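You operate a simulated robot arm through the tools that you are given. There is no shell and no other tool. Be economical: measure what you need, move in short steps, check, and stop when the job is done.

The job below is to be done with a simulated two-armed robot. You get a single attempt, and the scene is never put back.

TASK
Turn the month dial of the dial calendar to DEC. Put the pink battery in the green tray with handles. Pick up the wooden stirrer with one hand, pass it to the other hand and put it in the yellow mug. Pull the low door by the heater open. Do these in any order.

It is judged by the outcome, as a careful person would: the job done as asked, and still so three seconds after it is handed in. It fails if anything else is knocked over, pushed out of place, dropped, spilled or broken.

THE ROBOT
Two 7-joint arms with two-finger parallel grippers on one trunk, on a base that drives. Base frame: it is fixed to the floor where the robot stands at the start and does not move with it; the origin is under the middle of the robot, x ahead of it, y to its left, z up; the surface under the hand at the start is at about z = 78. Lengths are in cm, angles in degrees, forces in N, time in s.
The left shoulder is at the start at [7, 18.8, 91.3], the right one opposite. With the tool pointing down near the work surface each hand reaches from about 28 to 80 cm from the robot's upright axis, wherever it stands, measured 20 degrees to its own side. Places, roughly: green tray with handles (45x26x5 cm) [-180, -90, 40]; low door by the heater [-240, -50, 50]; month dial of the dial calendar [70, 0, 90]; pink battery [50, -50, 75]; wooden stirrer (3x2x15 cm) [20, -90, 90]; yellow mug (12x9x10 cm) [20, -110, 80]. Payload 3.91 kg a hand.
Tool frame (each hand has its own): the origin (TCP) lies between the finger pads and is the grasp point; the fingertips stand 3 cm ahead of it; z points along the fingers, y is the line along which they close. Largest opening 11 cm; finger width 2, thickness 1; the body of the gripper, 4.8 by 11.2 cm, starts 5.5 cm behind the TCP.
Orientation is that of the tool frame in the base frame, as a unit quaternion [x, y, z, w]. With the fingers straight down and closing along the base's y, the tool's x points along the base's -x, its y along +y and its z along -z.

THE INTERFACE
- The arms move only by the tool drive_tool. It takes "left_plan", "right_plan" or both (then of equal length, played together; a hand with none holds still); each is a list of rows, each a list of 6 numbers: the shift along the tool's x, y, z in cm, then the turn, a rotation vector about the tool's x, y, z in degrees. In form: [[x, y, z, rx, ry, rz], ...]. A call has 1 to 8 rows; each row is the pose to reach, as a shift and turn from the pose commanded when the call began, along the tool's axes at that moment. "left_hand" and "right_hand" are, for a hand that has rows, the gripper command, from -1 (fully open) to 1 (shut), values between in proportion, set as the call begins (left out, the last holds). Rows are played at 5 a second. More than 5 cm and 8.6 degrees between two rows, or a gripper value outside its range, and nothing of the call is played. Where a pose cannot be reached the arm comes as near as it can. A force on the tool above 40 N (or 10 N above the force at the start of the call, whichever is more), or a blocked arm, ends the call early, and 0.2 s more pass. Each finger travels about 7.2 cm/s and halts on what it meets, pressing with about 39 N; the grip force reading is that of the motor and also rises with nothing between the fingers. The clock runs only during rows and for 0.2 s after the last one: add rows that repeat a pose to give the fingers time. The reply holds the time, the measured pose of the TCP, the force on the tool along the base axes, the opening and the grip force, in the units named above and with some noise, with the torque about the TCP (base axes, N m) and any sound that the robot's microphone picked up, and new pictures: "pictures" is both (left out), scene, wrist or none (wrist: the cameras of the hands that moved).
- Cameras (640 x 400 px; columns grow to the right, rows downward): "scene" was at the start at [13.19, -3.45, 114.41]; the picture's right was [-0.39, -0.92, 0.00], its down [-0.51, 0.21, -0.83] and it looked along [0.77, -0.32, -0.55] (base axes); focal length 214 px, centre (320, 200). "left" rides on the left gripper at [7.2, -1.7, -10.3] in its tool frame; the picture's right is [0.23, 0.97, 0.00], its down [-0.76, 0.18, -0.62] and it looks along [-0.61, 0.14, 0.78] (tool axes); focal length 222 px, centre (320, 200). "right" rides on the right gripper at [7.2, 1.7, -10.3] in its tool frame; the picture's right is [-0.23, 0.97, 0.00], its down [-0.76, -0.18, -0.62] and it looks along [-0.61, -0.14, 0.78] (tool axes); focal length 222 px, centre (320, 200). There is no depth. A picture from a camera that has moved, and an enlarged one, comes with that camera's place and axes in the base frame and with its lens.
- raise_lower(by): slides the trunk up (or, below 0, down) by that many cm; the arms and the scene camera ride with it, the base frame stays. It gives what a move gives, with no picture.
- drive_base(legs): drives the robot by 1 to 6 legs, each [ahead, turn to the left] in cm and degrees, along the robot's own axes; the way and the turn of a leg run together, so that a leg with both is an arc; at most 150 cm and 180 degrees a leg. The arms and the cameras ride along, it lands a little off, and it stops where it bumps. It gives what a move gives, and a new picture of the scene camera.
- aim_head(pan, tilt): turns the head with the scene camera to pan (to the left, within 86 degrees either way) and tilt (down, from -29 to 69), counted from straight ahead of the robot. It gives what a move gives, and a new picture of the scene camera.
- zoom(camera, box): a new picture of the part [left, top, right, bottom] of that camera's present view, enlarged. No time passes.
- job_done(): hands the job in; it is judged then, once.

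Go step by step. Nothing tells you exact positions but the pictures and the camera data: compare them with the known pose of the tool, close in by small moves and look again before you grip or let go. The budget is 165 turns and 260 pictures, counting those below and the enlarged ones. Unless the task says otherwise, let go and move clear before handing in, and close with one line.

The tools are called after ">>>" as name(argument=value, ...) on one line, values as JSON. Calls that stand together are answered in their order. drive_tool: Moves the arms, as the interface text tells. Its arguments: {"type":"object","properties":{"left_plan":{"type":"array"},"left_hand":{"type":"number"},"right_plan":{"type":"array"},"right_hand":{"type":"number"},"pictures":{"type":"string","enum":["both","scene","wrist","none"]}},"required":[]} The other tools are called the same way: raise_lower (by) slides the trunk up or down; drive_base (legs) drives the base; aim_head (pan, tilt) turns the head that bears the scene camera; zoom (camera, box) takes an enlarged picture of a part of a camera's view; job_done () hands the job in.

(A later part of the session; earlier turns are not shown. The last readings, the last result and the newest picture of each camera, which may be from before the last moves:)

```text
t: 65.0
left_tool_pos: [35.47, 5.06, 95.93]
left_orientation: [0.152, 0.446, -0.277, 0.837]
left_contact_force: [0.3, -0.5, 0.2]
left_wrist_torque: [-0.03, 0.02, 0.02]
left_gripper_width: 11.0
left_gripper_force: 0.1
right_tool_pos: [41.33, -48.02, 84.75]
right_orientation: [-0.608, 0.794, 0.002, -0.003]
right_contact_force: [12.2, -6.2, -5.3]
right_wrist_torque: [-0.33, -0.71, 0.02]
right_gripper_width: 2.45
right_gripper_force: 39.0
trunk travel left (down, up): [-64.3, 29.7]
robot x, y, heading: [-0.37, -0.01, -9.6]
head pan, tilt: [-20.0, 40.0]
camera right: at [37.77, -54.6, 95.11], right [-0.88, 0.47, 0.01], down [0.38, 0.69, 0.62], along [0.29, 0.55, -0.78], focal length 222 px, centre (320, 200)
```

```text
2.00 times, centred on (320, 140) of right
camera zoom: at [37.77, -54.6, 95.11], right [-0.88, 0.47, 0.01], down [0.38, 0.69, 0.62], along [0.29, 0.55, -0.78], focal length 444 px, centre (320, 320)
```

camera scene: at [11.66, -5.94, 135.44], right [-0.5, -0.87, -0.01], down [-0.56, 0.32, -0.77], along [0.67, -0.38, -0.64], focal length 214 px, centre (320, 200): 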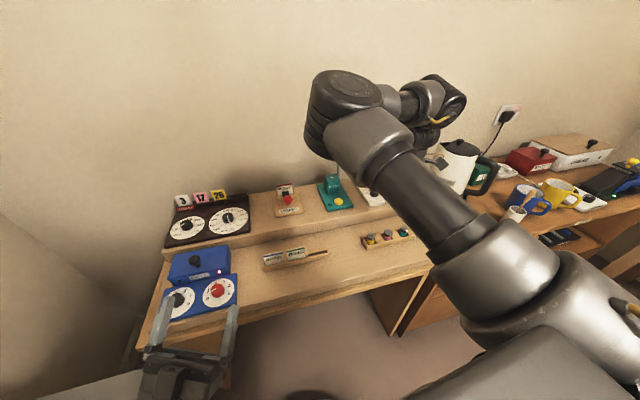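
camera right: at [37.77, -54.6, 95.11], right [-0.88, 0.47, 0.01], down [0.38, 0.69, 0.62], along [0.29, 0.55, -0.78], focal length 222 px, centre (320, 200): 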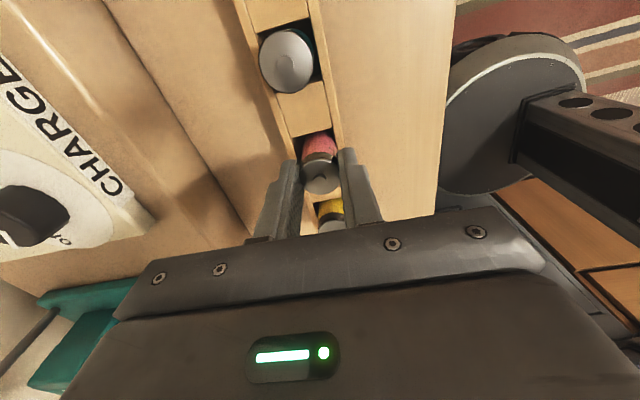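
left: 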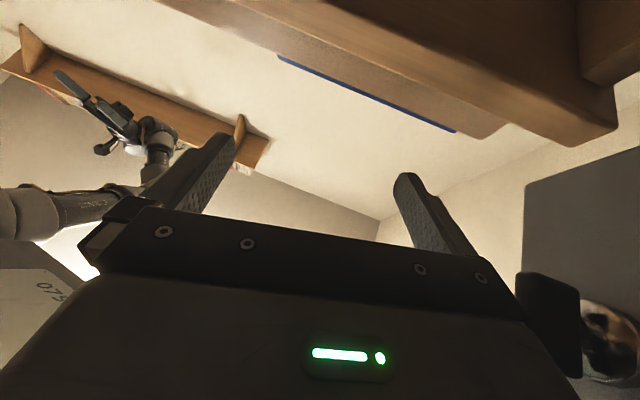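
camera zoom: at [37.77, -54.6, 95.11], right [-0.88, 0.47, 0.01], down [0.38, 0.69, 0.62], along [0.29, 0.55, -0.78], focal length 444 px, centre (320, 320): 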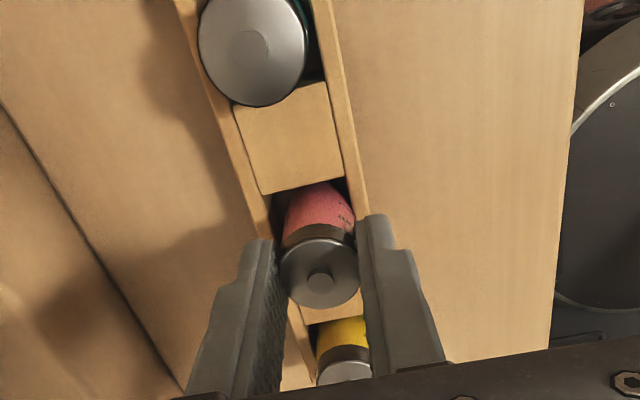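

It is coming up with the hand. Continuing slowly.

>>> drive_tool(right_plan=[[0, -0.2, -0.4, 0, 0, 0], [0, -0.2, -0.8, 0, 0, 0], [0, -0.2, -1.2, 0, 0, 0], [0, -0.2, -1.6, 0, 0, 0], [0, -0.2, -2, 0, 0, 0], [0, -0.2, -2.4, 0, 0, 0]], pictures="none")

>>> drive_tool(right_plan=[[0, 0, -0.5, 0, 0, 0], [0, 0, -1, 0, 0, 0], [0, 0, -1.5, 0, 0, 0], [0, 0, -2, 0, 0, 0], [0, 0, -3, 0, 0, 0], [0, 0, -4, 0, 0, 0], [0, 0, -5, 0, 0, 0], [0, 0, -6, 0, 0, 0]], pictures="wrist")

```text
t: 66.4
left_tool_pos: [35.83, 5.06, 95.71]
left_orientation: [0.155, 0.449, -0.277, 0.835]
left_contact_force: [0.3, -0.1, 0.4]
left_wrist_torque: [-0.03, -0.04, 0.01]
left_gripper_width: 11.0
left_gripper_force: 0.0
right_tool_pos: [41.94, -48.23, 86.97]
right_orientation: [-0.608, 0.794, 0.006, -0.004]
right_contact_force: [-0.2, -0.2, -0.9]
right_wrist_torque: [-0.02, -0.04, 0.01]
right_gripper_width: 2.44
right_gripper_force: 39.3
trunk travel left (down, up): [-64.3, 29.7]
robot x, y, heading: [-0.16, -0.29, -10.0]
head pan, tilt: [-20.0, 40.0]
```

```text
t: 68.2
left_tool_pos: [35.77, 4.92, 95.62]
left_orientation: [0.155, 0.449, -0.278, 0.835]
left_contact_force: [0.4, 0.0, 0.3]
left_wrist_torque: [-0.03, 0.03, 0.01]
left_gripper_width: 11.0
left_gripper_force: 0.0
right_tool_pos: [41.87, -48.29, 92.97]
right_orientation: [-0.608, 0.794, 0.006, -0.005]
right_contact_force: [0.3, 0.3, -1.3]
right_wrist_torque: [-0.03, -0.04, 0.01]
right_gripper_width: 2.46
right_gripper_force: 38.6
trunk travel left (down, up): [-64.3, 29.7]
robot x, y, heading: [-0.08, -0.66, -9.5]
head pan, tilt: [-20.0, 40.0]
camera right: at [38.44, -54.85, 103.35], right [-0.88, 0.47, 0.01], down [0.38, 0.69, 0.62], along [0.28, 0.55, -0.78], focal length 222 px, centre (320, 200)
```

right: 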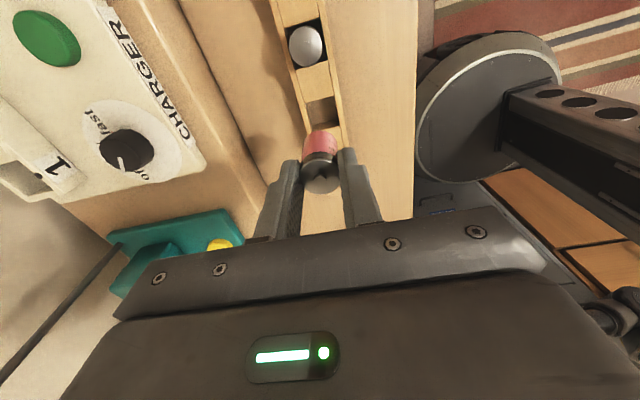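

The battery is held firmly. I'll raise and retract it a bit, then look to both sides before driving.

>>> drive_tool(right_plan=[[0, 2, -3, 0, 0, 0], [0, 4, -6, 0, 0, 0], [0, 6, -9, 0, 0, 0], [0, 8, -11, 0, 0, 0]], pictures="none")

>>> aim_head(pan=-86, tilt=30)

>>> aim_head(pan=86, tilt=35)

```text
t: 69.2
left_tool_pos: [35.74, 4.99, 95.77]
left_orientation: [0.156, 0.449, -0.277, 0.835]
left_contact_force: [0.0, -0.1, 0.3]
left_wrist_torque: [0.02, 0.01, -0.02]
left_gripper_width: 11.0
left_gripper_force: 0.0
right_tool_pos: [34.22, -46.31, 103.9]
right_orientation: [-0.608, 0.794, 0.006, -0.003]
right_contact_force: [0.3, -0.3, -1.5]
right_wrist_torque: [-0.02, 0.01, 0.0]
right_gripper_width: 2.48
right_gripper_force: 39.0
trunk travel left (down, up): [-64.3, 29.7]
robot x, y, heading: [0.03, -0.23, -9.7]
head pan, tilt: [-20.0, 40.0]
```

```text
t: 70.6
left_tool_pos: [35.57, 5.12, 95.91]
left_orientation: [0.15, 0.446, -0.278, 0.838]
left_contact_force: [-0.1, 0.1, 0.5]
left_wrist_torque: [0.02, 0.01, 0.02]
left_gripper_width: 11.0
left_gripper_force: 0.1
right_tool_pos: [33.96, -46.09, 104.08]
right_orientation: [-0.608, 0.794, 0.002, -0.005]
right_contact_force: [-0.4, -1.6, -0.6]
right_wrist_torque: [-0.01, 0.0, -0.01]
right_gripper_width: 2.44
right_gripper_force: 38.9
trunk travel left (down, up): [-64.3, 29.7]
robot x, y, heading: [-0.34, -0.37, -9.9]
head pan, tilt: [-85.9, 30.0]
camera scene: at [3.53, -10.67, 136.9], right [-1.0, 0.1, 0.0], down [0.05, 0.5, -0.86], along [-0.08, -0.86, -0.5], focal length 214 px, centre (320, 200)
```

scene: 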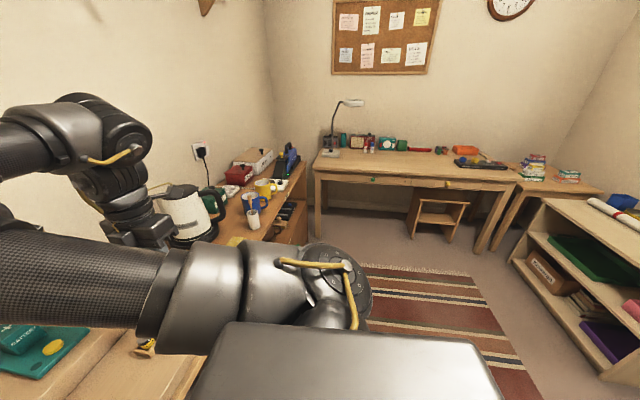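

```text
t: 73.2
left_tool_pos: [35.56, 5.16, 96.03]
left_orientation: [0.151, 0.446, -0.277, 0.838]
left_contact_force: [-0.4, 0.8, 0.1]
left_wrist_torque: [-0.04, 0.01, -0.07]
left_gripper_width: 10.99
left_gripper_force: 0.0
right_tool_pos: [34.01, -46.02, 104.1]
right_orientation: [-0.608, 0.794, 0.003, -0.004]
right_contact_force: [-0.9, 0.0, -0.8]
right_wrist_torque: [0.01, -0.03, -0.01]
right_gripper_width: 2.43
right_gripper_force: 38.7
trunk travel left (down, up): [-64.3, 29.7]
robot x, y, heading: [-0.31, -0.72, -9.7]
head pan, tilt: [85.9, 35.0]
camera scene: at [6.51, 6.77, 136.23], right [0.97, -0.24, 0.0], down [-0.14, -0.55, -0.82], along [0.2, 0.8, -0.57], focal length 214 px, centre (320, 200)
```

scene: 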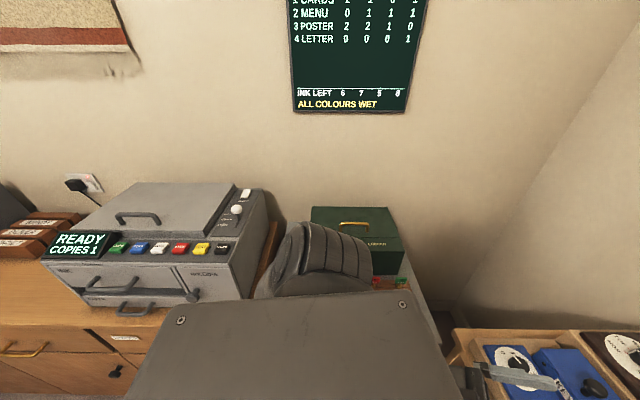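

The room is clear to the right; the green tray sits inside a low shelf unit at about (-175, -90, 40) that opens toward +x. I'll raise the trunk so the arms pass above the kettle, then turn right and drive out.

>>> raise_lower(by=22)

>>> drive_base(legs=[[0, -60], [0, -60]])

>>> aim_head(pan=0, tilt=35)

```text
t: 75.5
left_tool_pos: [35.75, 5.48, 117.92]
left_orientation: [0.15, 0.446, -0.279, 0.837]
left_contact_force: [-0.1, -0.1, 0.1]
left_wrist_torque: [0.03, 0.01, 0.01]
left_gripper_width: 11.01
left_gripper_force: 0.1
right_tool_pos: [34.18, -45.73, 126.24]
right_orientation: [-0.608, 0.794, 0.002, -0.006]
right_contact_force: [-0.3, -0.1, -0.7]
right_wrist_torque: [0.0, 0.0, 0.01]
right_gripper_width: 2.43
right_gripper_force: 39.1
trunk travel left (down, up): [-86.3, 7.7]
robot x, y, heading: [-0.55, -0.06, -9.7]
head pan, tilt: [85.9, 35.0]
```

```text
t: 81.2
left_tool_pos: [-13.08, -34.26, 117.77]
left_orientation: [-0.461, -0.095, 0.863, -0.181]
left_contact_force: [-1.0, 0.1, -0.6]
left_wrist_torque: [-0.01, -0.01, 0.03]
left_gripper_width: 11.0
left_gripper_force: 0.0
right_tool_pos: [-56.84, -7.87, 126.19]
right_orientation: [0.378, 0.926, 0.006, -0.001]
right_contact_force: [-0.9, 0.2, -0.9]
right_wrist_torque: [-0.01, 0.01, 0.0]
right_gripper_width: 2.43
right_gripper_force: 39.1
trunk travel left (down, up): [-86.3, 7.7]
robot x, y, heading: [-0.78, 0.19, -129.3]
head pan, tilt: [85.9, 35.0]
camera scene: at [2.56, -9.88, 158.19], right [-0.69, -0.73, 0.0], down [-0.42, 0.39, -0.82], along [0.6, -0.56, -0.57], focal length 214 px, centre (320, 200)
```

scene: 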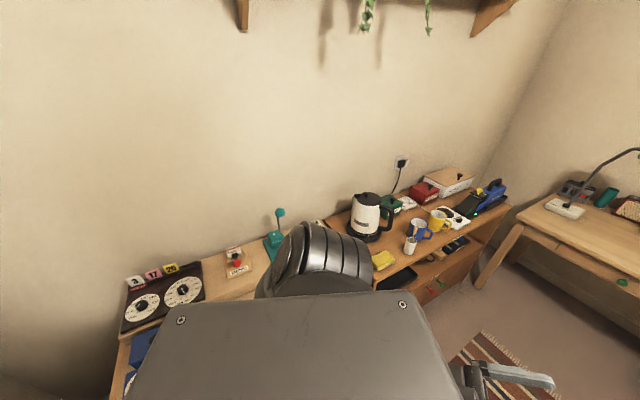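

```text
t: 82.8
left_tool_pos: [-13.06, -34.34, 117.72]
left_orientation: [-0.461, -0.095, 0.863, -0.182]
left_contact_force: [0.4, 0.0, -0.8]
left_wrist_torque: [-0.01, -0.02, -0.01]
left_gripper_width: 10.99
left_gripper_force: 0.0
right_tool_pos: [-56.86, -7.79, 126.22]
right_orientation: [0.379, 0.925, 0.006, -0.001]
right_contact_force: [0.3, 0.4, -1.8]
right_wrist_torque: [0.0, -0.04, -0.03]
right_gripper_width: 2.45
right_gripper_force: 39.4
trunk travel left (down, up): [-86.3, 7.7]
robot x, y, heading: [-0.97, -0.08, -129.2]
head pan, tilt: [0.0, 35.0]
camera scene: at [-9.43, -10.65, 158.19], right [-0.78, 0.63, 0.0], down [0.36, 0.44, -0.82], along [-0.52, -0.64, -0.57], focal length 214 px, centre (320, 200)
```

scene: 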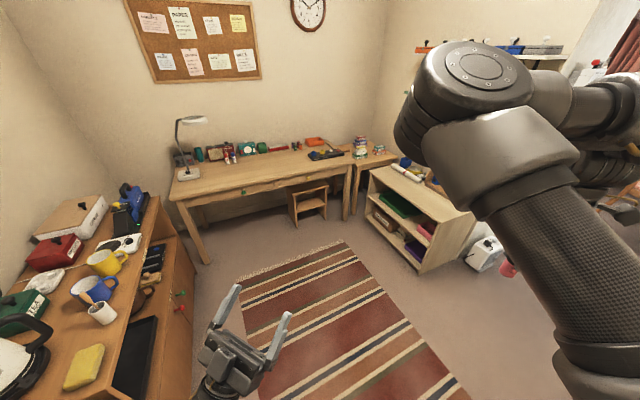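

The way is clear. I'll drive ahead 100 cm, then turn to face the shelf.

>>> drive_base(legs=[[105, 0], [0, -51]])

```text
t: 90.4
left_tool_pos: [-103.13, -89.6, 117.84]
left_orientation: [-0.455, 0.119, 0.854, 0.221]
left_contact_force: [0.9, 0.0, 0.2]
left_wrist_torque: [-0.03, 0.02, 0.01]
left_gripper_width: 10.98
left_gripper_force: 0.0
right_tool_pos: [-108.48, -38.71, 126.18]
right_orientation: [0.75, 0.661, 0.007, 0.001]
right_contact_force: [0.1, -0.3, -1.1]
right_wrist_torque: [-0.01, 0.02, -0.01]
right_gripper_width: 2.41
right_gripper_force: 38.7
trunk travel left (down, up): [-86.3, 7.7]
robot x, y, heading: [-68.19, -78.73, 178.1]
head pan, tilt: [0.0, 35.0]
camera scene: at [-82.05, -78.13, 158.19], right [0.03, 1.0, 0.0], down [0.57, -0.02, -0.82], along [-0.82, 0.03, -0.57], focal length 214 px, centre (320, 200)
```

scene: 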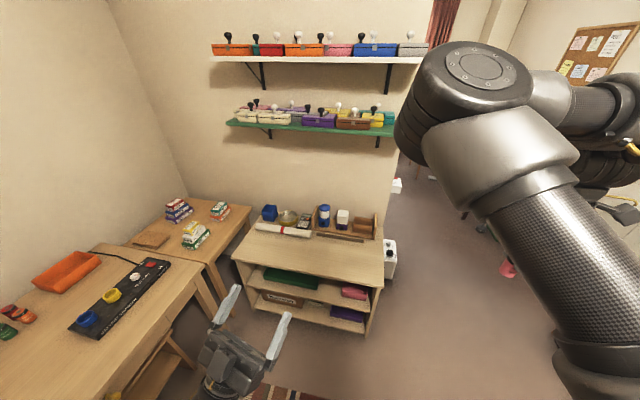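

Facing the shelf. I'll enlarge it and the heater area.

>>> zoom(camera="scene", box=[220, 200, 420, 340])

>>> aim_head(pan=-35, tilt=30)

```text
2.86 times, centred on (320, 270) of scene
camera zoom: at [-82.05, -78.13, 158.19], right [0.03, 1.0, 0.0], down [0.57, -0.02, -0.82], along [-0.82, 0.03, -0.57], focal length 613 px, centre (320, 0)
```

zoom: 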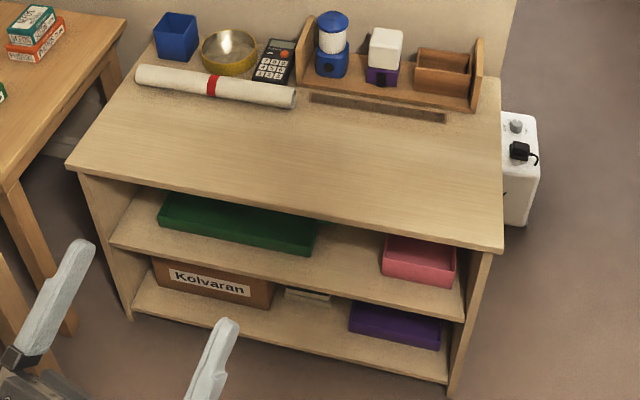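

```text
t: 91.4
left_tool_pos: [-103.08, -89.6, 117.72]
left_orientation: [-0.456, 0.12, 0.854, 0.221]
left_contact_force: [-0.2, -0.1, 0.2]
left_wrist_torque: [0.0, -0.03, 0.01]
left_gripper_width: 11.01
left_gripper_force: 0.0
right_tool_pos: [-108.63, -38.66, 126.26]
right_orientation: [0.75, 0.662, 0.006, 0.001]
right_contact_force: [-0.3, -0.7, -1.0]
right_wrist_torque: [-0.02, -0.01, -0.02]
right_gripper_width: 2.45
right_gripper_force: 39.6
trunk travel left (down, up): [-86.3, 7.7]
robot x, y, heading: [-68.13, -78.71, 178.3]
head pan, tilt: [-35.0, 30.0]
camera scene: at [-80.49, -72.99, 158.97], right [0.6, 0.8, 0.0], down [0.4, -0.3, -0.87], along [-0.69, 0.52, -0.5], focal length 214 px, centre (320, 200)
```

scene: 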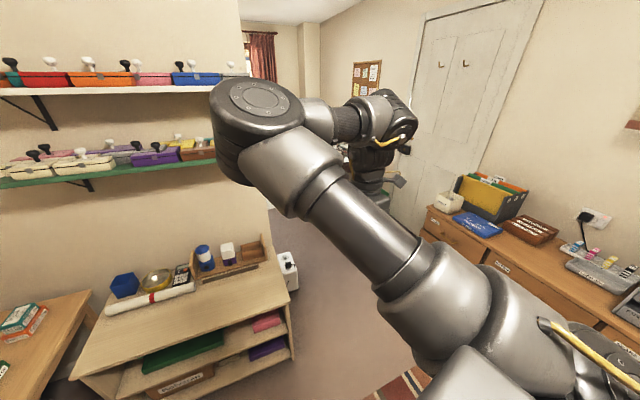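

The green tray is on the middle shelf (shelf board about z 40, top board about z 63), about 10 cm behind the shelf front. Here in free space I'll lower the trunk, then reorient the right hand to point forward.

>>> raise_lower(by=-58)

>>> drive_tool(right_plan=[[0, 0, 0, 0, 0, -8], [0, 0, 0, 0, 0, -16], [0, 0, 0, 0, 0, -24], [0, 0, 0, 0, 0, -32], [0, 0, 0, 0, 0, -40], [0, 0, 0, 0, 0, -48], [0, 0, 0, 0, 0, -56], [0, 0, 0, 0, 0, -64]], pictures="both")

```text
refused: -58 is not a number from -40 to 40
```

```text
t: 93.2
left_tool_pos: [-103.1, -89.49, 117.8]
left_orientation: [-0.456, 0.12, 0.854, 0.221]
left_contact_force: [0.3, -0.4, -0.1]
left_wrist_torque: [-0.03, 0.0, 0.02]
left_gripper_width: 11.0
left_gripper_force: 0.1
right_tool_pos: [-108.55, -38.73, 126.38]
right_orientation: [0.284, 0.959, 0.005, 0.004]
right_contact_force: [-0.1, -0.3, -1.3]
right_wrist_torque: [0.01, 0.01, 0.0]
right_gripper_width: 2.42
right_gripper_force: 38.6
trunk travel left (down, up): [-86.3, 7.7]
robot x, y, heading: [-67.94, -78.62, 178.3]
head pan, tilt: [-35.0, 30.0]
camera scene: at [-80.48, -72.95, 158.97], right [0.6, 0.8, 0.0], down [0.4, -0.3, -0.87], along [-0.69, 0.52, -0.5], focal length 214 px, centre (320, 200)
camera right: at [-113.89, -33.43, 136.7], right [0.72, 0.69, 0.01], down [0.53, -0.57, 0.63], along [0.44, -0.45, -0.78], focal length 222 px, centre (320, 200)
```

scene: 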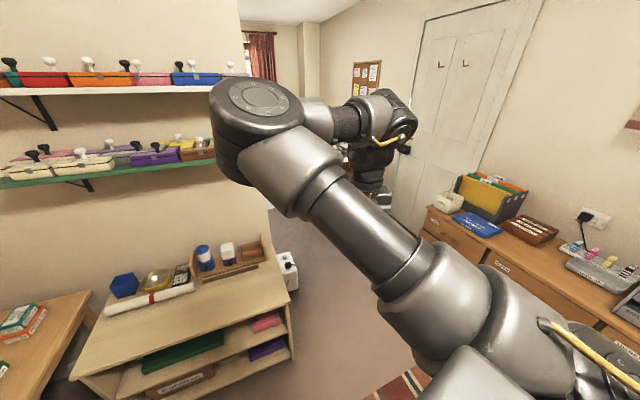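
right: 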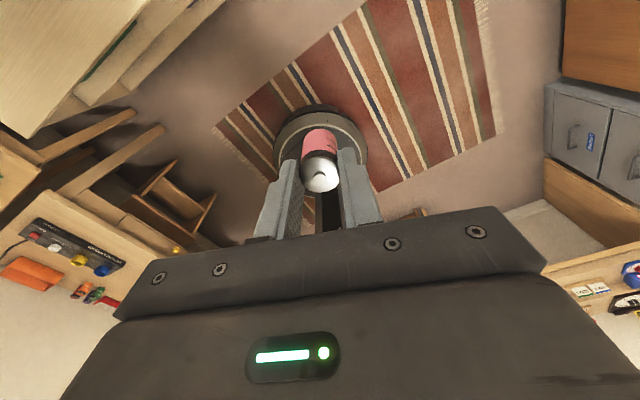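

Lowering in two steps (limit 40 per call).

>>> raise_lower(by=-40)

>>> raise_lower(by=-18)

>>> drive_tool(right_plan=[[0, 0, 0, 0, 0, -8], [0, 0, 0, 0, 0, -16], [0, 0, 0, 0, 0, -24], [0, 0, 0, 0, 0, -30]], pictures="wrist")

```text
t: 97.0
left_tool_pos: [-103.05, -89.64, 77.79]
left_orientation: [-0.456, 0.12, 0.854, 0.221]
left_contact_force: [0.3, 0.0, 0.2]
left_wrist_torque: [-0.03, 0.03, -0.03]
left_gripper_width: 11.0
left_gripper_force: 0.1
right_tool_pos: [-108.56, -38.85, 86.35]
right_orientation: [0.286, 0.958, 0.004, 0.004]
right_contact_force: [-1.0, 0.3, -0.5]
right_wrist_torque: [-0.02, 0.02, 0.01]
right_gripper_width: 2.4
right_gripper_force: 39.3
trunk travel left (down, up): [-46.3, 47.7]
robot x, y, heading: [-68.45, -78.64, 178.1]
head pan, tilt: [-35.0, 30.0]
```

```text
t: 99.0
left_tool_pos: [-103.05, -89.63, 59.72]
left_orientation: [-0.455, 0.12, 0.854, 0.22]
left_contact_force: [0.2, -0.2, 0.3]
left_wrist_torque: [0.01, 0.01, 0.04]
left_gripper_width: 11.02
left_gripper_force: 0.2
right_tool_pos: [-108.57, -38.66, 68.26]
right_orientation: [0.285, 0.958, 0.005, 0.005]
right_contact_force: [0.0, -0.4, -0.3]
right_wrist_torque: [-0.02, -0.02, 0.01]
right_gripper_width: 2.43
right_gripper_force: 39.3
trunk travel left (down, up): [-28.3, 65.7]
robot x, y, heading: [-68.0, -78.54, 178.0]
head pan, tilt: [-35.0, 30.0]
```

```text
t: 100.0
left_tool_pos: [-102.96, -89.52, 59.79]
left_orientation: [-0.456, 0.119, 0.854, 0.22]
left_contact_force: [-0.9, -0.1, 0.9]
left_wrist_torque: [0.03, 0.01, 0.02]
left_gripper_width: 10.99
left_gripper_force: 0.1
right_tool_pos: [-108.59, -38.7, 68.25]
right_orientation: [0.026, 1.0, 0.003, 0.006]
right_contact_force: [0.9, -0.3, -0.7]
right_wrist_torque: [0.03, -0.04, -0.01]
right_gripper_width: 2.4
right_gripper_force: 38.7
trunk travel left (down, up): [-28.3, 65.7]
robot x, y, heading: [-68.39, -78.91, 178.1]
head pan, tilt: [-35.0, 30.0]
camera right: at [-115.87, -36.79, 78.66], right [0.28, 0.96, 0.01], down [0.74, -0.22, 0.63], along [0.61, -0.17, -0.78], focal length 222 px, centre (320, 200)
```

right: 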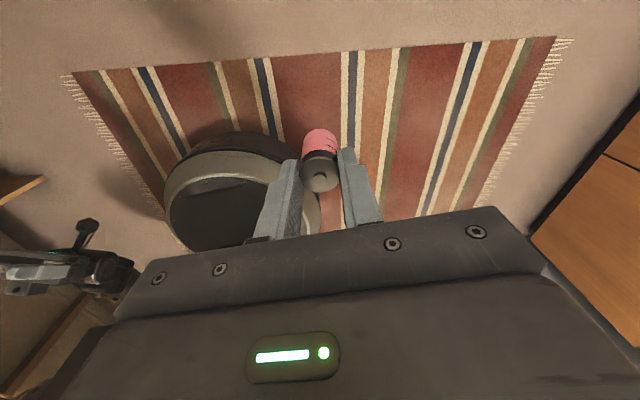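

The camera will end up on top when I pitch the hand forward. Now pitching up toward horizontal while moving forward and inward.

>>> drive_tool(right_plan=[[2, -1, 0, 0, 8, 0], [4, -2, 0, 0, 16, 0], [6, -3.5, 0, 0, 24, 0], [8, -5, 0, 0, 32, 0], [10, -7, 1, 0, 40, 0], [12, -9, 2, 0, 48, 0], [14, -11, 3, 0, 56, 0], [15, -13, 4, 0, 60, 0]], pictures="both")

```text
t: 100.9
left_tool_pos: [-103.12, -89.61, 59.71]
left_orientation: [-0.455, 0.119, 0.854, 0.221]
left_contact_force: [0.7, -0.3, 0.3]
left_wrist_torque: [-0.04, -0.01, 0.05]
left_gripper_width: 10.96
left_gripper_force: 0.0
right_tool_pos: [-112.46, -41.12, 61.51]
right_orientation: [0.047, 0.99, 0.007, -0.132]
right_contact_force: [-1.0, 0.9, -0.5]
right_wrist_torque: [-0.03, -0.04, 0.01]
right_gripper_width: 2.44
right_gripper_force: 38.9
trunk travel left (down, up): [-28.3, 65.7]
robot x, y, heading: [-68.37, -78.55, 177.9]
head pan, tilt: [-35.0, 30.0]
stopped in row 4 (right hand): the arm was blocked; the commanded pose is now the measured one
camera scene: at [-80.47, -72.95, 100.97], right [0.6, 0.8, 0.0], down [0.4, -0.3, -0.87], along [-0.69, 0.52, -0.5], focal length 214 px, centre (320, 200)
camera right: at [-116.7, -39.08, 73.54], right [0.31, 0.95, -0.06], down [0.88, -0.26, 0.4], along [0.36, -0.18, -0.91], focal length 222 px, centre (320, 200)
```

scene: 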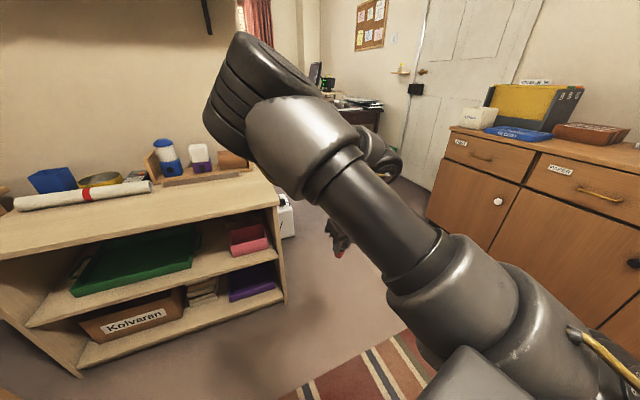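
right: 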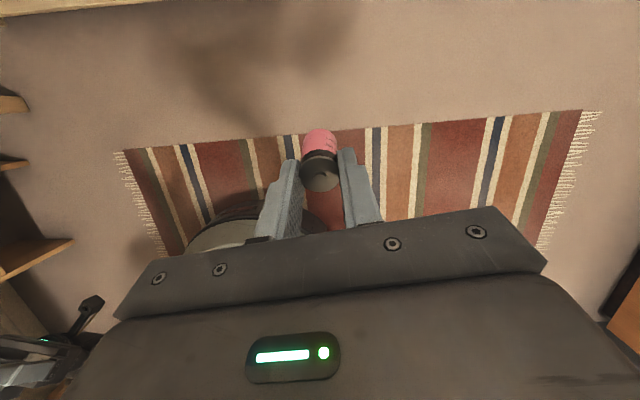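

The wrist jammed with the camera-up orientation. I'll go back to the side-camera orientation, which worked before, and pitch from there.

>>> drive_tool(right_plan=[[-1, 0, -3, 0, -7.5, 0], [-2, 0, -6, 0, -15, 0]], pictures="none")

>>> drive_tool(right_plan=[[0, 0, 0, 0, 0, 8], [0, 0, 0, 0, 0, 16], [0, 0, 0, 0, 0, 24], [0, 0, 0, 0, 0, 32], [0, 0, 0, 0, 0, 40], [0, 0, 0, 0, 0, 48], [0, 0, 0, 0, 0, 56], [0, 0, 0, 0, 0, 64]], pictures="none")

>>> drive_tool(right_plan=[[0, 0, 0, 0, 0, 8], [0, 0, 0, 0, 0, 16], [0, 0, 0, 0, 0, 24], [0, 0, 0, 0, 0, 30]], pictures="scene")

```text
t: 101.7
left_tool_pos: [-103.08, -89.52, 59.71]
left_orientation: [-0.456, 0.119, 0.854, 0.22]
left_contact_force: [0.0, -0.8, -0.1]
left_wrist_torque: [-0.01, 0.0, -0.02]
left_gripper_width: 10.99
left_gripper_force: 0.0
right_tool_pos: [-107.86, -40.19, 64.49]
right_orientation: [0.065, 0.997, -0.009, 0.03]
right_contact_force: [-0.4, -0.2, -0.6]
right_wrist_torque: [0.02, 0.02, -0.01]
right_gripper_width: 2.42
right_gripper_force: 38.8
trunk travel left (down, up): [-28.3, 65.7]
robot x, y, heading: [-68.28, -78.67, 178.1]
head pan, tilt: [-35.0, 30.0]
stopped in row 2 (right hand): the arm was blocked; the commanded pose is now the measured one
```

```text
t: 103.5
left_tool_pos: [-103.02, -89.67, 59.74]
left_orientation: [-0.456, 0.12, 0.854, 0.221]
left_contact_force: [-0.7, 0.3, 0.2]
left_wrist_torque: [0.02, 0.02, -0.03]
left_gripper_width: 11.02
left_gripper_force: 0.0
right_tool_pos: [-107.79, -40.13, 64.47]
right_orientation: [0.585, 0.811, 0.01, 0.031]
right_contact_force: [-1.5, 0.0, 0.2]
right_wrist_torque: [0.01, -0.04, -0.01]
right_gripper_width: 2.42
right_gripper_force: 39.5
trunk travel left (down, up): [-28.3, 65.7]
robot x, y, heading: [-68.29, -78.54, 178.1]
head pan, tilt: [-35.0, 30.0]
```

```text
t: 104.5
left_tool_pos: [-103.09, -89.65, 59.8]
left_orientation: [-0.456, 0.12, 0.854, 0.221]
left_contact_force: [0.3, -0.3, 0.5]
left_wrist_torque: [-0.01, 0.0, -0.01]
left_gripper_width: 10.99
left_gripper_force: 0.0
right_tool_pos: [-108.0, -40.28, 64.73]
right_orientation: [0.774, 0.632, 0.014, 0.027]
right_contact_force: [0.0, -0.7, -0.5]
right_wrist_torque: [-0.01, -0.01, 0.02]
right_gripper_width: 2.45
right_gripper_force: 38.9
trunk travel left (down, up): [-28.3, 65.7]
robot x, y, heading: [-68.27, -78.3, 178.0]
head pan, tilt: [-35.0, 30.0]
camera scene: at [-80.49, -72.96, 100.97], right [0.6, 0.8, 0.0], down [0.4, -0.3, -0.87], along [-0.69, 0.52, -0.5], focal length 214 px, centre (320, 200)
```

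scene: 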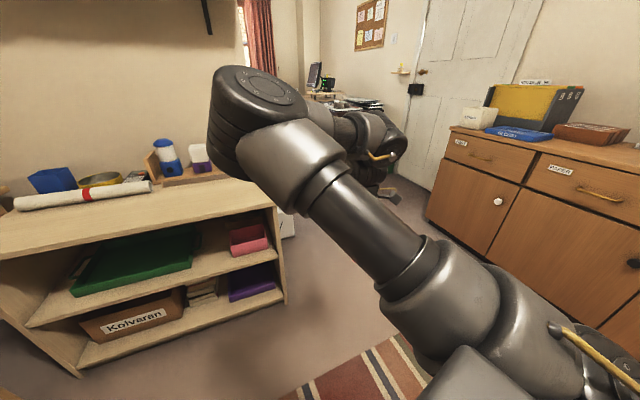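

Now I'll pitch forward about the tool's x in small steps.

>>> drive_tool(right_plan=[[0, -0.5, 0, 4, 0, 0], [0, -1, 0, 8, 0, 0], [0, -1.5, 0, 12, 0, 0], [0, -2, 0, 16, 0, 0], [0, -2.5, 0, 20, 0, 0], [0, -3, 0, 24, 0, 0], [0, -3.5, 0, 28, 0, 0], [0, -4, 0, 32, 0, 0]], pictures="scene")

```text
t: 106.3
left_tool_pos: [-103.07, -89.56, 59.79]
left_orientation: [-0.456, 0.119, 0.854, 0.22]
left_contact_force: [0.2, 0.4, 0.2]
left_wrist_torque: [0.03, -0.01, -0.01]
left_gripper_width: 11.01
left_gripper_force: 0.0
right_tool_pos: [-111.94, -39.68, 64.55]
right_orientation: [0.748, 0.616, -0.159, -0.19]
right_contact_force: [0.7, 0.0, -0.6]
right_wrist_torque: [-0.03, -0.04, 0.0]
right_gripper_width: 2.43
right_gripper_force: 39.7
trunk travel left (down, up): [-28.3, 65.7]
robot x, y, heading: [-67.85, -78.83, 178.3]
head pan, tilt: [-35.0, 30.0]
camera scene: at [-80.49, -72.97, 100.97], right [0.6, 0.8, 0.0], down [0.4, -0.3, -0.87], along [-0.69, 0.52, -0.5], focal length 214 px, centre (320, 200)
```

scene: 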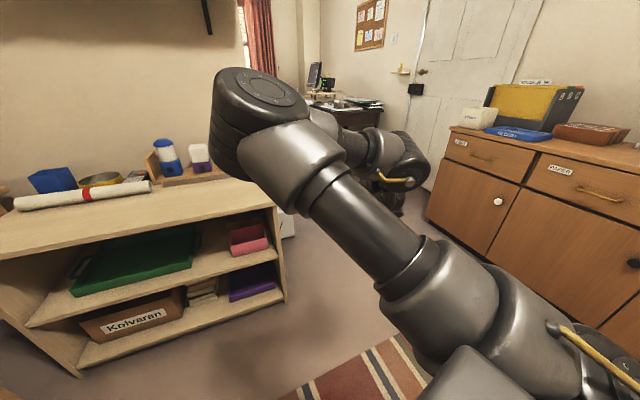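

Pitching works this way. Continuing to about 30° below horizontal while moving forward.

>>> drive_tool(right_plan=[[-0.2, -0.8, 0.4, 4, 0, 0], [-0.4, -1.6, 0.8, 8, 0, 0], [-0.6, -2.4, 1.2, 12, 0, 0], [-0.8, -3.2, 1.6, 16, 0, 0], [-1, -4, 2, 20, 0, 0], [-1.2, -4.8, 2.4, 24, 0, 0], [-1.4, -5.6, 2.8, 28, 0, 0], [-1.6, -6.4, 3.2, 32, 0, 0]], pictures="both")

```text
t: 108.1
left_tool_pos: [-103.03, -89.56, 59.77]
left_orientation: [-0.456, 0.119, 0.854, 0.221]
left_contact_force: [-0.3, 0.5, -0.4]
left_wrist_torque: [-0.01, -0.05, 0.02]
left_gripper_width: 10.98
left_gripper_force: 0.1
right_tool_pos: [-119.26, -39.79, 64.39]
right_orientation: [0.669, 0.546, -0.323, -0.388]
right_contact_force: [0.4, 0.2, -0.7]
right_wrist_torque: [-0.02, -0.02, -0.04]
right_gripper_width: 2.42
right_gripper_force: 39.3
trunk travel left (down, up): [-28.3, 65.7]
robot x, y, heading: [-68.57, -78.86, 178.2]
head pan, tilt: [-35.0, 30.0]
camera scene: at [-80.49, -72.95, 100.97], right [0.6, 0.8, 0.0], down [0.4, -0.3, -0.87], along [-0.69, 0.52, -0.5], focal length 214 px, centre (320, 200)
camera right: at [-108.25, -34.6, 68.06], right [0.42, -0.32, -0.85], down [0.3, -0.83, 0.47], along [-0.85, -0.45, -0.26], focal length 222 px, centre (320, 200)
```

scene: 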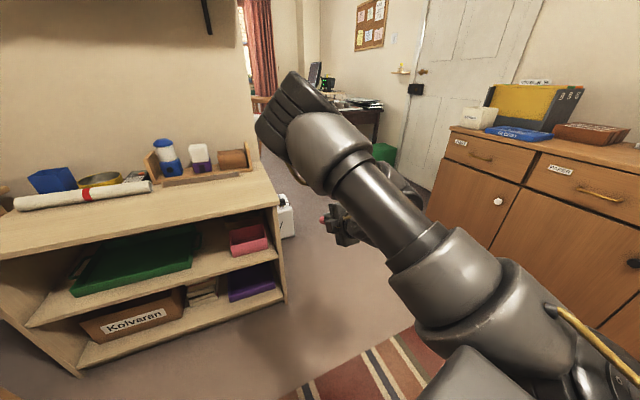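
right: 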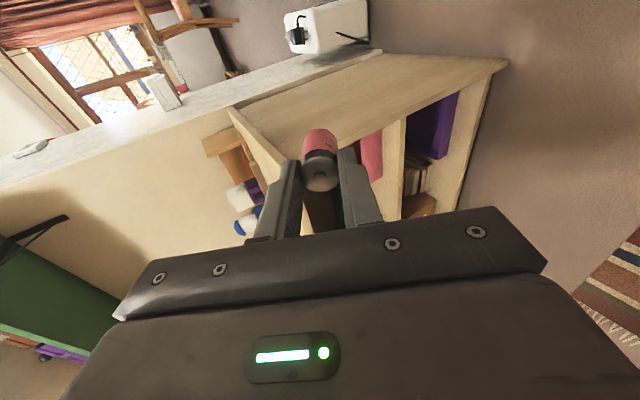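

The hand now points about 29° below horizontal. Let me take a close look at the tray and shelf from this lower camera.

>>> aim_head(pan=-5, tilt=30)

>>> zoom(camera="scene", box=[200, 180, 440, 340])

```text
t: 109.0
left_tool_pos: [-103.11, -89.55, 59.81]
left_orientation: [-0.456, 0.12, 0.854, 0.221]
left_contact_force: [-0.6, 0.2, 0.1]
left_wrist_torque: [0.0, 0.0, 0.01]
left_gripper_width: 11.0
left_gripper_force: 0.0
right_tool_pos: [-119.21, -39.68, 64.41]
right_orientation: [0.668, 0.548, -0.322, -0.387]
right_contact_force: [0.7, -0.1, -0.2]
right_wrist_torque: [0.0, -0.06, -0.02]
right_gripper_width: 2.4
right_gripper_force: 38.9
trunk travel left (down, up): [-28.3, 65.7]
robot x, y, heading: [-67.88, -78.53, 178.0]
head pan, tilt: [-5.0, 30.0]
camera scene: at [-82.23, -77.3, 100.97], right [0.12, 0.99, 0.0], down [0.5, -0.06, -0.87], along [-0.86, 0.1, -0.5], focal length 214 px, centre (320, 200)
```

scene: 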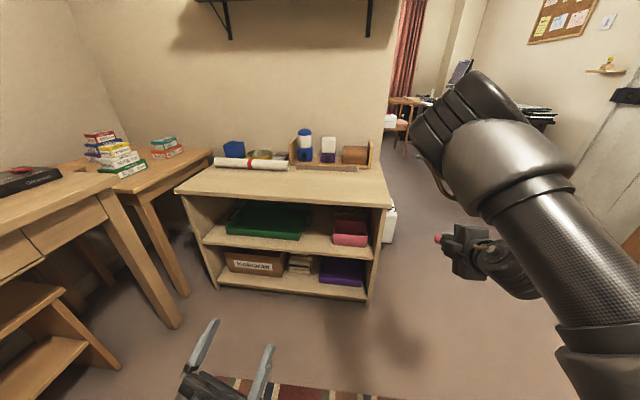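

```text
2.50 times, centred on (320, 260) of scene
camera zoom: at [-82.23, -77.3, 100.97], right [0.12, 0.99, 0.0], down [0.5, -0.06, -0.87], along [-0.86, 0.1, -0.5], focal length 536 px, centre (320, 50)
```

zoom: 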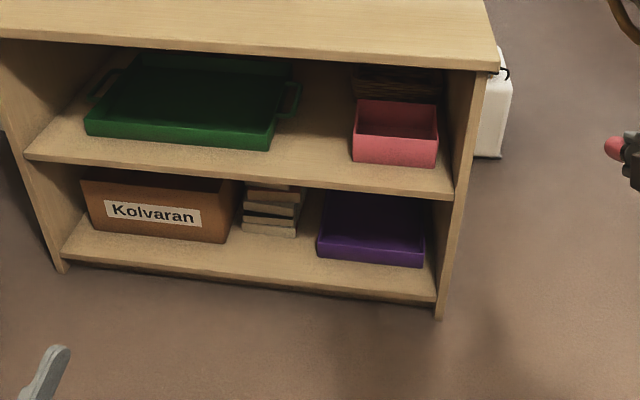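

From this view the tray's front rim runs from (-166,-111) to (-157,-79). The shelf board is at about z 37, the top board's underside at about 58.5 and the tray rim at about 42. I'll move the hand inward and flatten the pitch a bit.

>>> drive_tool(right_plan=[[-3, 0, 0.2, 2, 0, 0], [-6, 0, 0.4, 4, 0, 0], [-9, 0, 0.6, 6, 0, 0], [-12, 0, 0.8, 8, 0, 0], [-15, 0, 1, 9, 0, 0], [-18, 0, 1, 9, 0, 0], [-20.6, -0.4, 1, 9, 0, 0]], pictures="scene")

```text
t: 110.6
left_tool_pos: [-103.09, -89.56, 59.67]
left_orientation: [-0.455, 0.119, 0.854, 0.221]
left_contact_force: [0.7, -0.1, 0.1]
left_wrist_torque: [0.02, 0.0, 0.02]
left_gripper_width: 10.99
left_gripper_force: 0.1
right_tool_pos: [-119.53, -50.95, 61.46]
right_orientation: [0.634, 0.52, -0.366, -0.44]
right_contact_force: [-0.2, -0.5, -1.2]
right_wrist_torque: [-0.02, -0.02, 0.01]
right_gripper_width: 2.42
right_gripper_force: 39.1
right hand out of reach, approached as far as the arm can: row 3, 4, 5, 6, 7
trunk travel left (down, up): [-28.3, 65.7]
robot x, y, heading: [-68.35, -78.4, 178.1]
head pan, tilt: [-5.0, 30.0]
camera scene: at [-82.23, -77.31, 100.97], right [0.12, 0.99, 0.0], down [0.5, -0.06, -0.87], along [-0.86, 0.1, -0.5], focal length 214 px, centre (320, 200)
```

scene: 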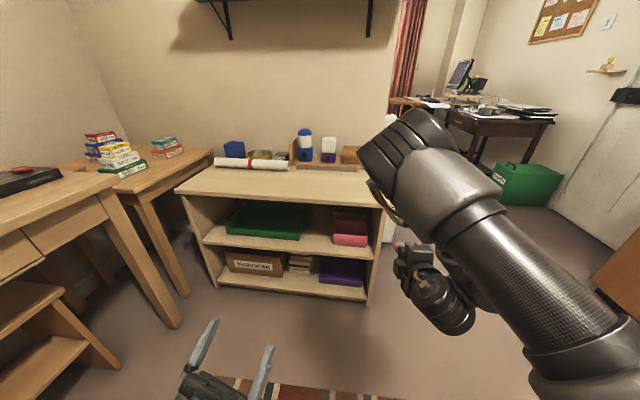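

The arm's inward limit here is about 28 cm right of centre, so the robot will approach the tray diagonally at heading ~205°. First I'll tuck the left hand and lower the right hand to entry height, about z=48.

>>> drive_tool(right_plan=[[0, 3.2, 1.2, 0, 0, 0], [0, 6.4, 2.4, 0, 0, 0], [0, 9.6, 3.5, 0, 0, 0], [0, 12.7, 4.6, 0, 0, 0]], left_plan=[[0, -2, -2, 0, 0, 0], [0, -4, -4, 0, 0, 0], [0, -6, -6, 0, 0, 0], [0, -7, -8, 0, 0, 0]], pictures="scene")

```text
t: 111.6
left_tool_pos: [-93.94, -86.83, 55.29]
left_orientation: [-0.455, 0.121, 0.854, 0.221]
left_contact_force: [-1.1, -0.7, 0.4]
left_wrist_torque: [0.01, 0.0, 0.0]
left_gripper_width: 11.02
left_gripper_force: 0.1
right_tool_pos: [-119.32, -50.64, 48.0]
right_orientation: [0.635, 0.521, -0.364, -0.439]
right_contact_force: [-0.6, -0.2, -0.8]
right_wrist_torque: [0.0, -0.03, -0.01]
right_gripper_width: 2.41
right_gripper_force: 38.6
trunk travel left (down, up): [-28.3, 65.7]
robot x, y, heading: [-68.08, -78.44, 177.9]
head pan, tilt: [-5.0, 30.0]
camera scene: at [-82.25, -77.3, 100.97], right [0.12, 0.99, 0.0], down [0.5, -0.06, -0.87], along [-0.86, 0.1, -0.5], focal length 214 px, centre (320, 200)
```

scene: 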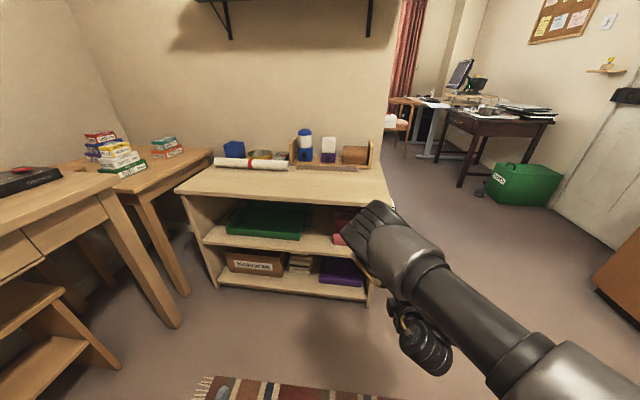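

Turning to the approach heading, then extending the arm so the hand leads the elbow.

>>> drive_base(legs=[[0, 27]])

```text
t: 113.4
left_tool_pos: [-87.56, -97.43, 55.3]
left_orientation: [-0.471, 0.011, 0.882, 0.018]
left_contact_force: [0.1, 0.0, 0.4]
left_wrist_torque: [-0.02, -0.01, -0.02]
left_gripper_width: 10.98
left_gripper_force: 0.0
right_tool_pos: [-126.39, -76.51, 48.04]
right_orientation: [0.498, 0.653, -0.456, -0.344]
right_contact_force: [-0.3, 0.5, -0.7]
right_wrist_torque: [-0.01, -0.04, -0.01]
right_gripper_width: 2.4
right_gripper_force: 38.5
trunk travel left (down, up): [-28.3, 65.7]
robot x, y, heading: [-68.32, -78.46, -155.2]
head pan, tilt: [-5.0, 30.0]
camera scene: at [-81.3, -83.74, 100.97], right [-0.34, 0.94, 0.0], down [0.47, 0.17, -0.87], along [-0.81, -0.29, -0.5], focal length 214 px, centre (320, 200)
```

scene: 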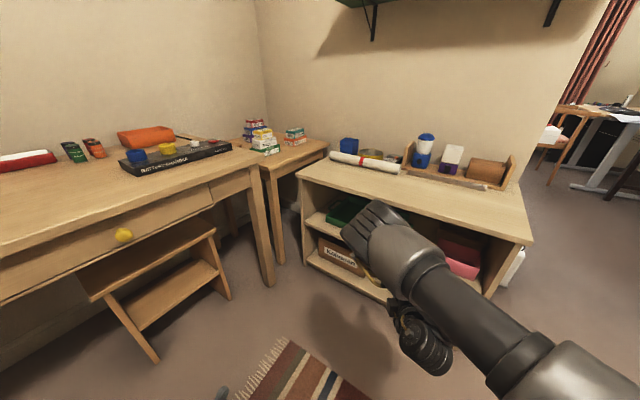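

>>> drive_tool(right_plan=[[0, -1.2, 3.3, 0, 0, 0], [0, -2.4, 6.6, 0, 0, 0], [0, -3.6, 9.9, 0, 0, 0], [0, -4.9, 13.2, 0, 0, 0]], pictures="both")

```text
t: 114.4
left_tool_pos: [-87.52, -97.38, 55.21]
left_orientation: [-0.472, 0.012, 0.882, 0.018]
left_contact_force: [-0.5, -0.3, 0.8]
left_wrist_torque: [0.02, 0.0, 0.02]
left_gripper_width: 10.98
left_gripper_force: 0.0
right_tool_pos: [-132.83, -72.74, 49.74]
right_orientation: [0.497, 0.653, -0.459, -0.341]
right_contact_force: [0.9, 0.6, -1.0]
right_wrist_torque: [0.01, -0.02, 0.02]
right_gripper_width: 2.43
right_gripper_force: 38.8
right hand out of reach, approached as far as the arm can: row 1, 2, 3, 4
trunk travel left (down, up): [-28.3, 65.7]
robot x, y, heading: [-68.31, -78.72, -155.4]
head pan, tilt: [-5.0, 30.0]
camera scene: at [-81.32, -83.66, 100.97], right [-0.34, 0.94, 0.0], down [0.47, 0.17, -0.87], along [-0.81, -0.29, -0.5], focal length 214 px, centre (320, 200)
camera right: at [-125.0, -63.06, 51.73], right [0.39, -0.13, -0.91], down [0.71, -0.59, 0.39], along [-0.59, -0.8, -0.13], focal length 222 px, centre (320, 200)
```

scene: 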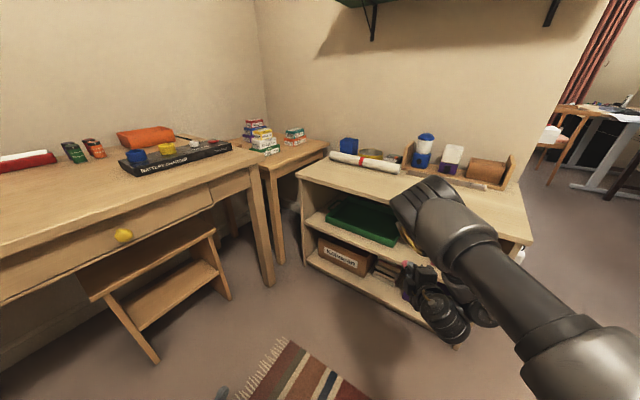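
right: 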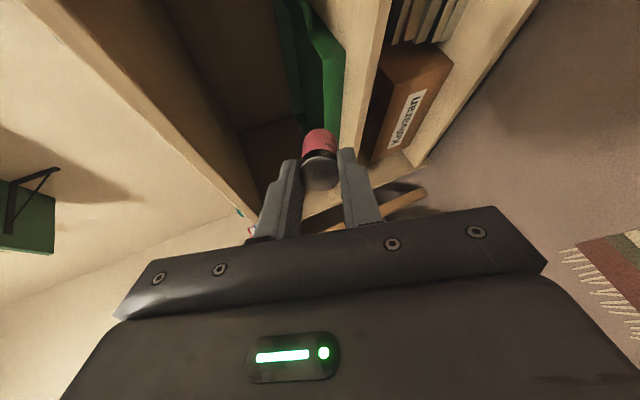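

The hand tip aims at the tray from the right-front. I'll lower it about 2 cm, drive ahead 20 cm and check clearances.

>>> drive_tool(right_plan=[[0, 1, 0.4, 0, 0, 0], [0, 2.06, 0.77, 0, 0, 0]], pictures="none")

>>> drive_base(legs=[[20, 0]])

>>> zoom(camera="right", box=[0, 0, 640, 400])

```text
t: 115.0
left_tool_pos: [-87.54, -97.58, 55.26]
left_orientation: [-0.471, 0.011, 0.882, 0.018]
left_contact_force: [0.7, -0.3, 0.4]
left_wrist_torque: [0.0, 0.01, 0.01]
left_gripper_width: 11.0
left_gripper_force: 0.1
right_tool_pos: [-132.79, -72.53, 47.46]
right_orientation: [0.497, 0.653, -0.457, -0.342]
right_contact_force: [-0.7, 0.8, -0.6]
right_wrist_torque: [0.0, 0.01, -0.01]
right_gripper_width: 2.44
right_gripper_force: 38.8
right hand out of reach, approached as far as the arm can: row 1, 2
trunk travel left (down, up): [-28.3, 65.7]
robot x, y, heading: [-68.06, -78.45, -155.2]
head pan, tilt: [-5.0, 30.0]
```

```text
t: 116.5
left_tool_pos: [-105.1, -105.43, 55.32]
left_orientation: [-0.471, 0.012, 0.882, 0.019]
left_contact_force: [-0.9, -0.1, -1.1]
left_wrist_torque: [-0.01, 0.01, 0.01]
left_gripper_width: 10.97
left_gripper_force: 0.1
right_tool_pos: [-150.28, -80.52, 47.43]
right_orientation: [0.497, 0.652, -0.457, -0.343]
right_contact_force: [0.1, -0.6, -0.8]
right_wrist_torque: [0.03, -0.02, 0.03]
right_gripper_width: 2.45
right_gripper_force: 39.3
trunk travel left (down, up): [-28.3, 65.7]
robot x, y, heading: [-86.36, -86.77, -155.4]
head pan, tilt: [-5.0, 30.0]
camera scene: at [-98.92, -91.82, 100.96], right [-0.34, 0.94, 0.0], down [0.47, 0.17, -0.87], along [-0.81, -0.29, -0.5], focal length 214 px, centre (320, 200)
```

scene: 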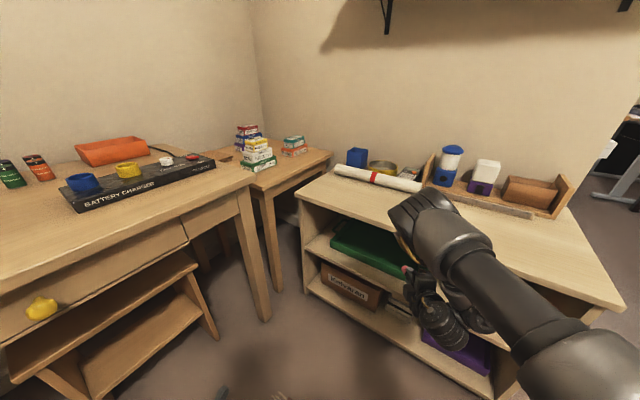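

```text
1.00 times, centred on (320, 200) of right (not enlarged: the box is as wide or as high as the picture)
camera zoom: at [-142.41, -70.84, 49.54], right [0.39, -0.13, -0.91], down [0.71, -0.59, 0.39], along [-0.59, -0.8, -0.13], focal length 222 px, centre (320, 200)
```

zoom: 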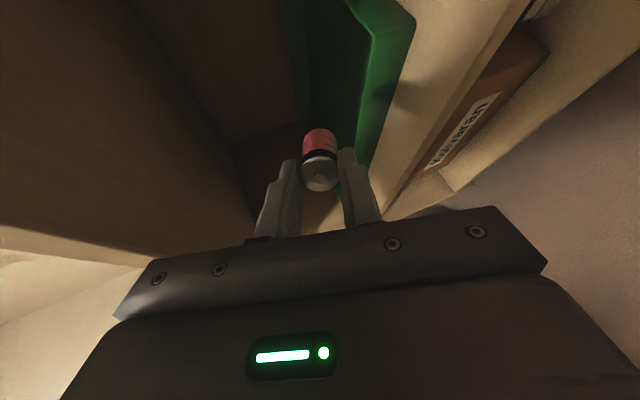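

>>> zoom(camera="scene", box=[300, 160, 560, 340])

```text
2.22 times, centred on (430, 250) of scene
camera zoom: at [-98.92, -91.82, 100.96], right [-0.34, 0.94, 0.0], down [0.47, 0.17, -0.87], along [-0.81, -0.29, -0.5], focal length 477 px, centre (76, 89)
```

zoom: 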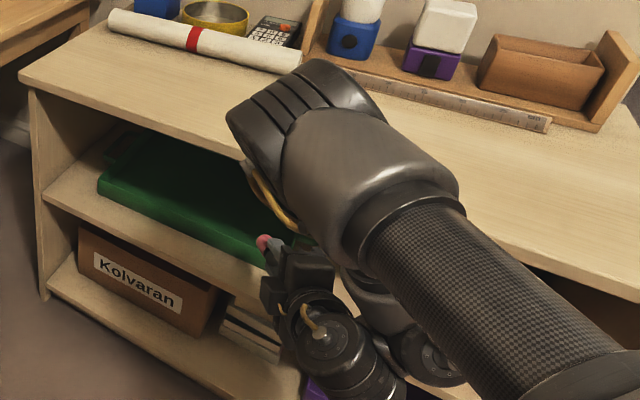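

The elbow looks several cm above the shelf top and the hand is centred in the opening. Driving in gently.

>>> drive_base(legs=[[9, 0]])

>>> zoom(camera="right", box=[0, 0, 640, 400])

>>> zoom(camera="scene", box=[300, 160, 560, 340])

```text
t: 117.7
left_tool_pos: [-113.57, -109.33, 55.27]
left_orientation: [-0.471, 0.011, 0.882, 0.019]
left_contact_force: [0.1, -0.3, -0.3]
left_wrist_torque: [-0.01, 0.02, 0.02]
left_gripper_width: 11.02
left_gripper_force: 0.1
right_tool_pos: [-158.57, -84.41, 47.58]
right_orientation: [0.498, 0.653, -0.457, -0.343]
right_contact_force: [-0.9, 0.0, -1.1]
right_wrist_torque: [0.01, -0.03, 0.03]
right_gripper_width: 2.42
right_gripper_force: 39.3
trunk travel left (down, up): [-28.3, 65.7]
robot x, y, heading: [-94.41, -90.41, -155.2]
head pan, tilt: [-5.0, 30.0]
camera scene: at [-107.36, -95.68, 100.96], right [-0.34, 0.94, 0.0], down [0.47, 0.17, -0.87], along [-0.82, -0.29, -0.5], focal length 214 px, centre (320, 200)
```

scene: 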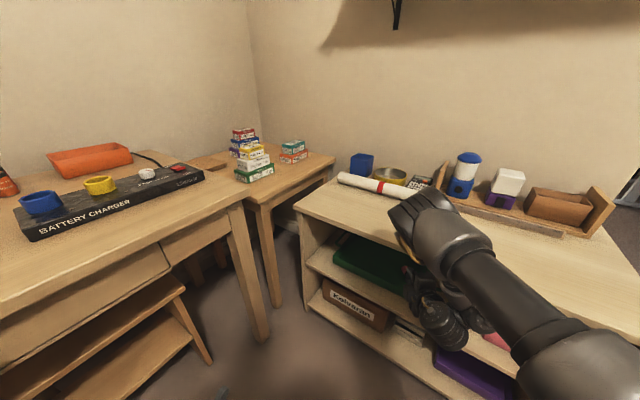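

```text
1.00 times, centred on (320, 200) of right (not enlarged: the box is as wide or as high as the picture)
camera zoom: at [-150.82, -74.65, 49.53], right [0.39, -0.13, -0.91], down [0.71, -0.59, 0.39], along [-0.59, -0.8, -0.13], focal length 222 px, centre (320, 200)
```

zoom: 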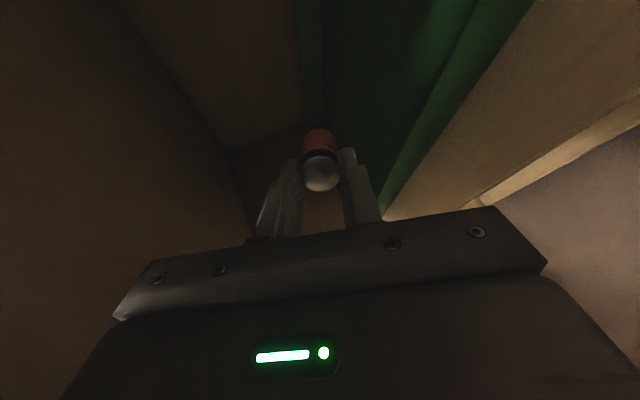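

```text
2.22 times, centred on (430, 250) of scene
camera zoom: at [-107.36, -95.68, 100.96], right [-0.34, 0.94, 0.0], down [0.47, 0.17, -0.87], along [-0.82, -0.29, -0.5], focal length 477 px, centre (76, 89)
```

zoom: 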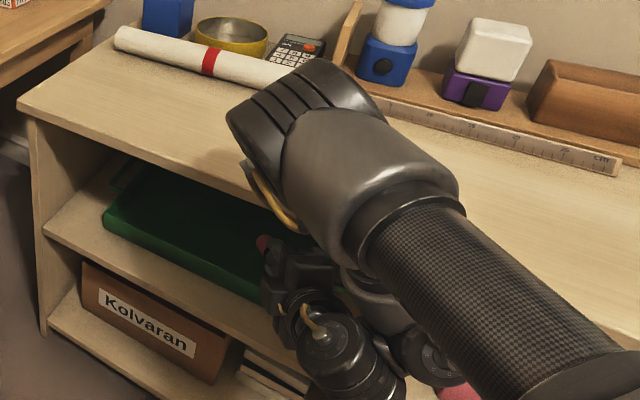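

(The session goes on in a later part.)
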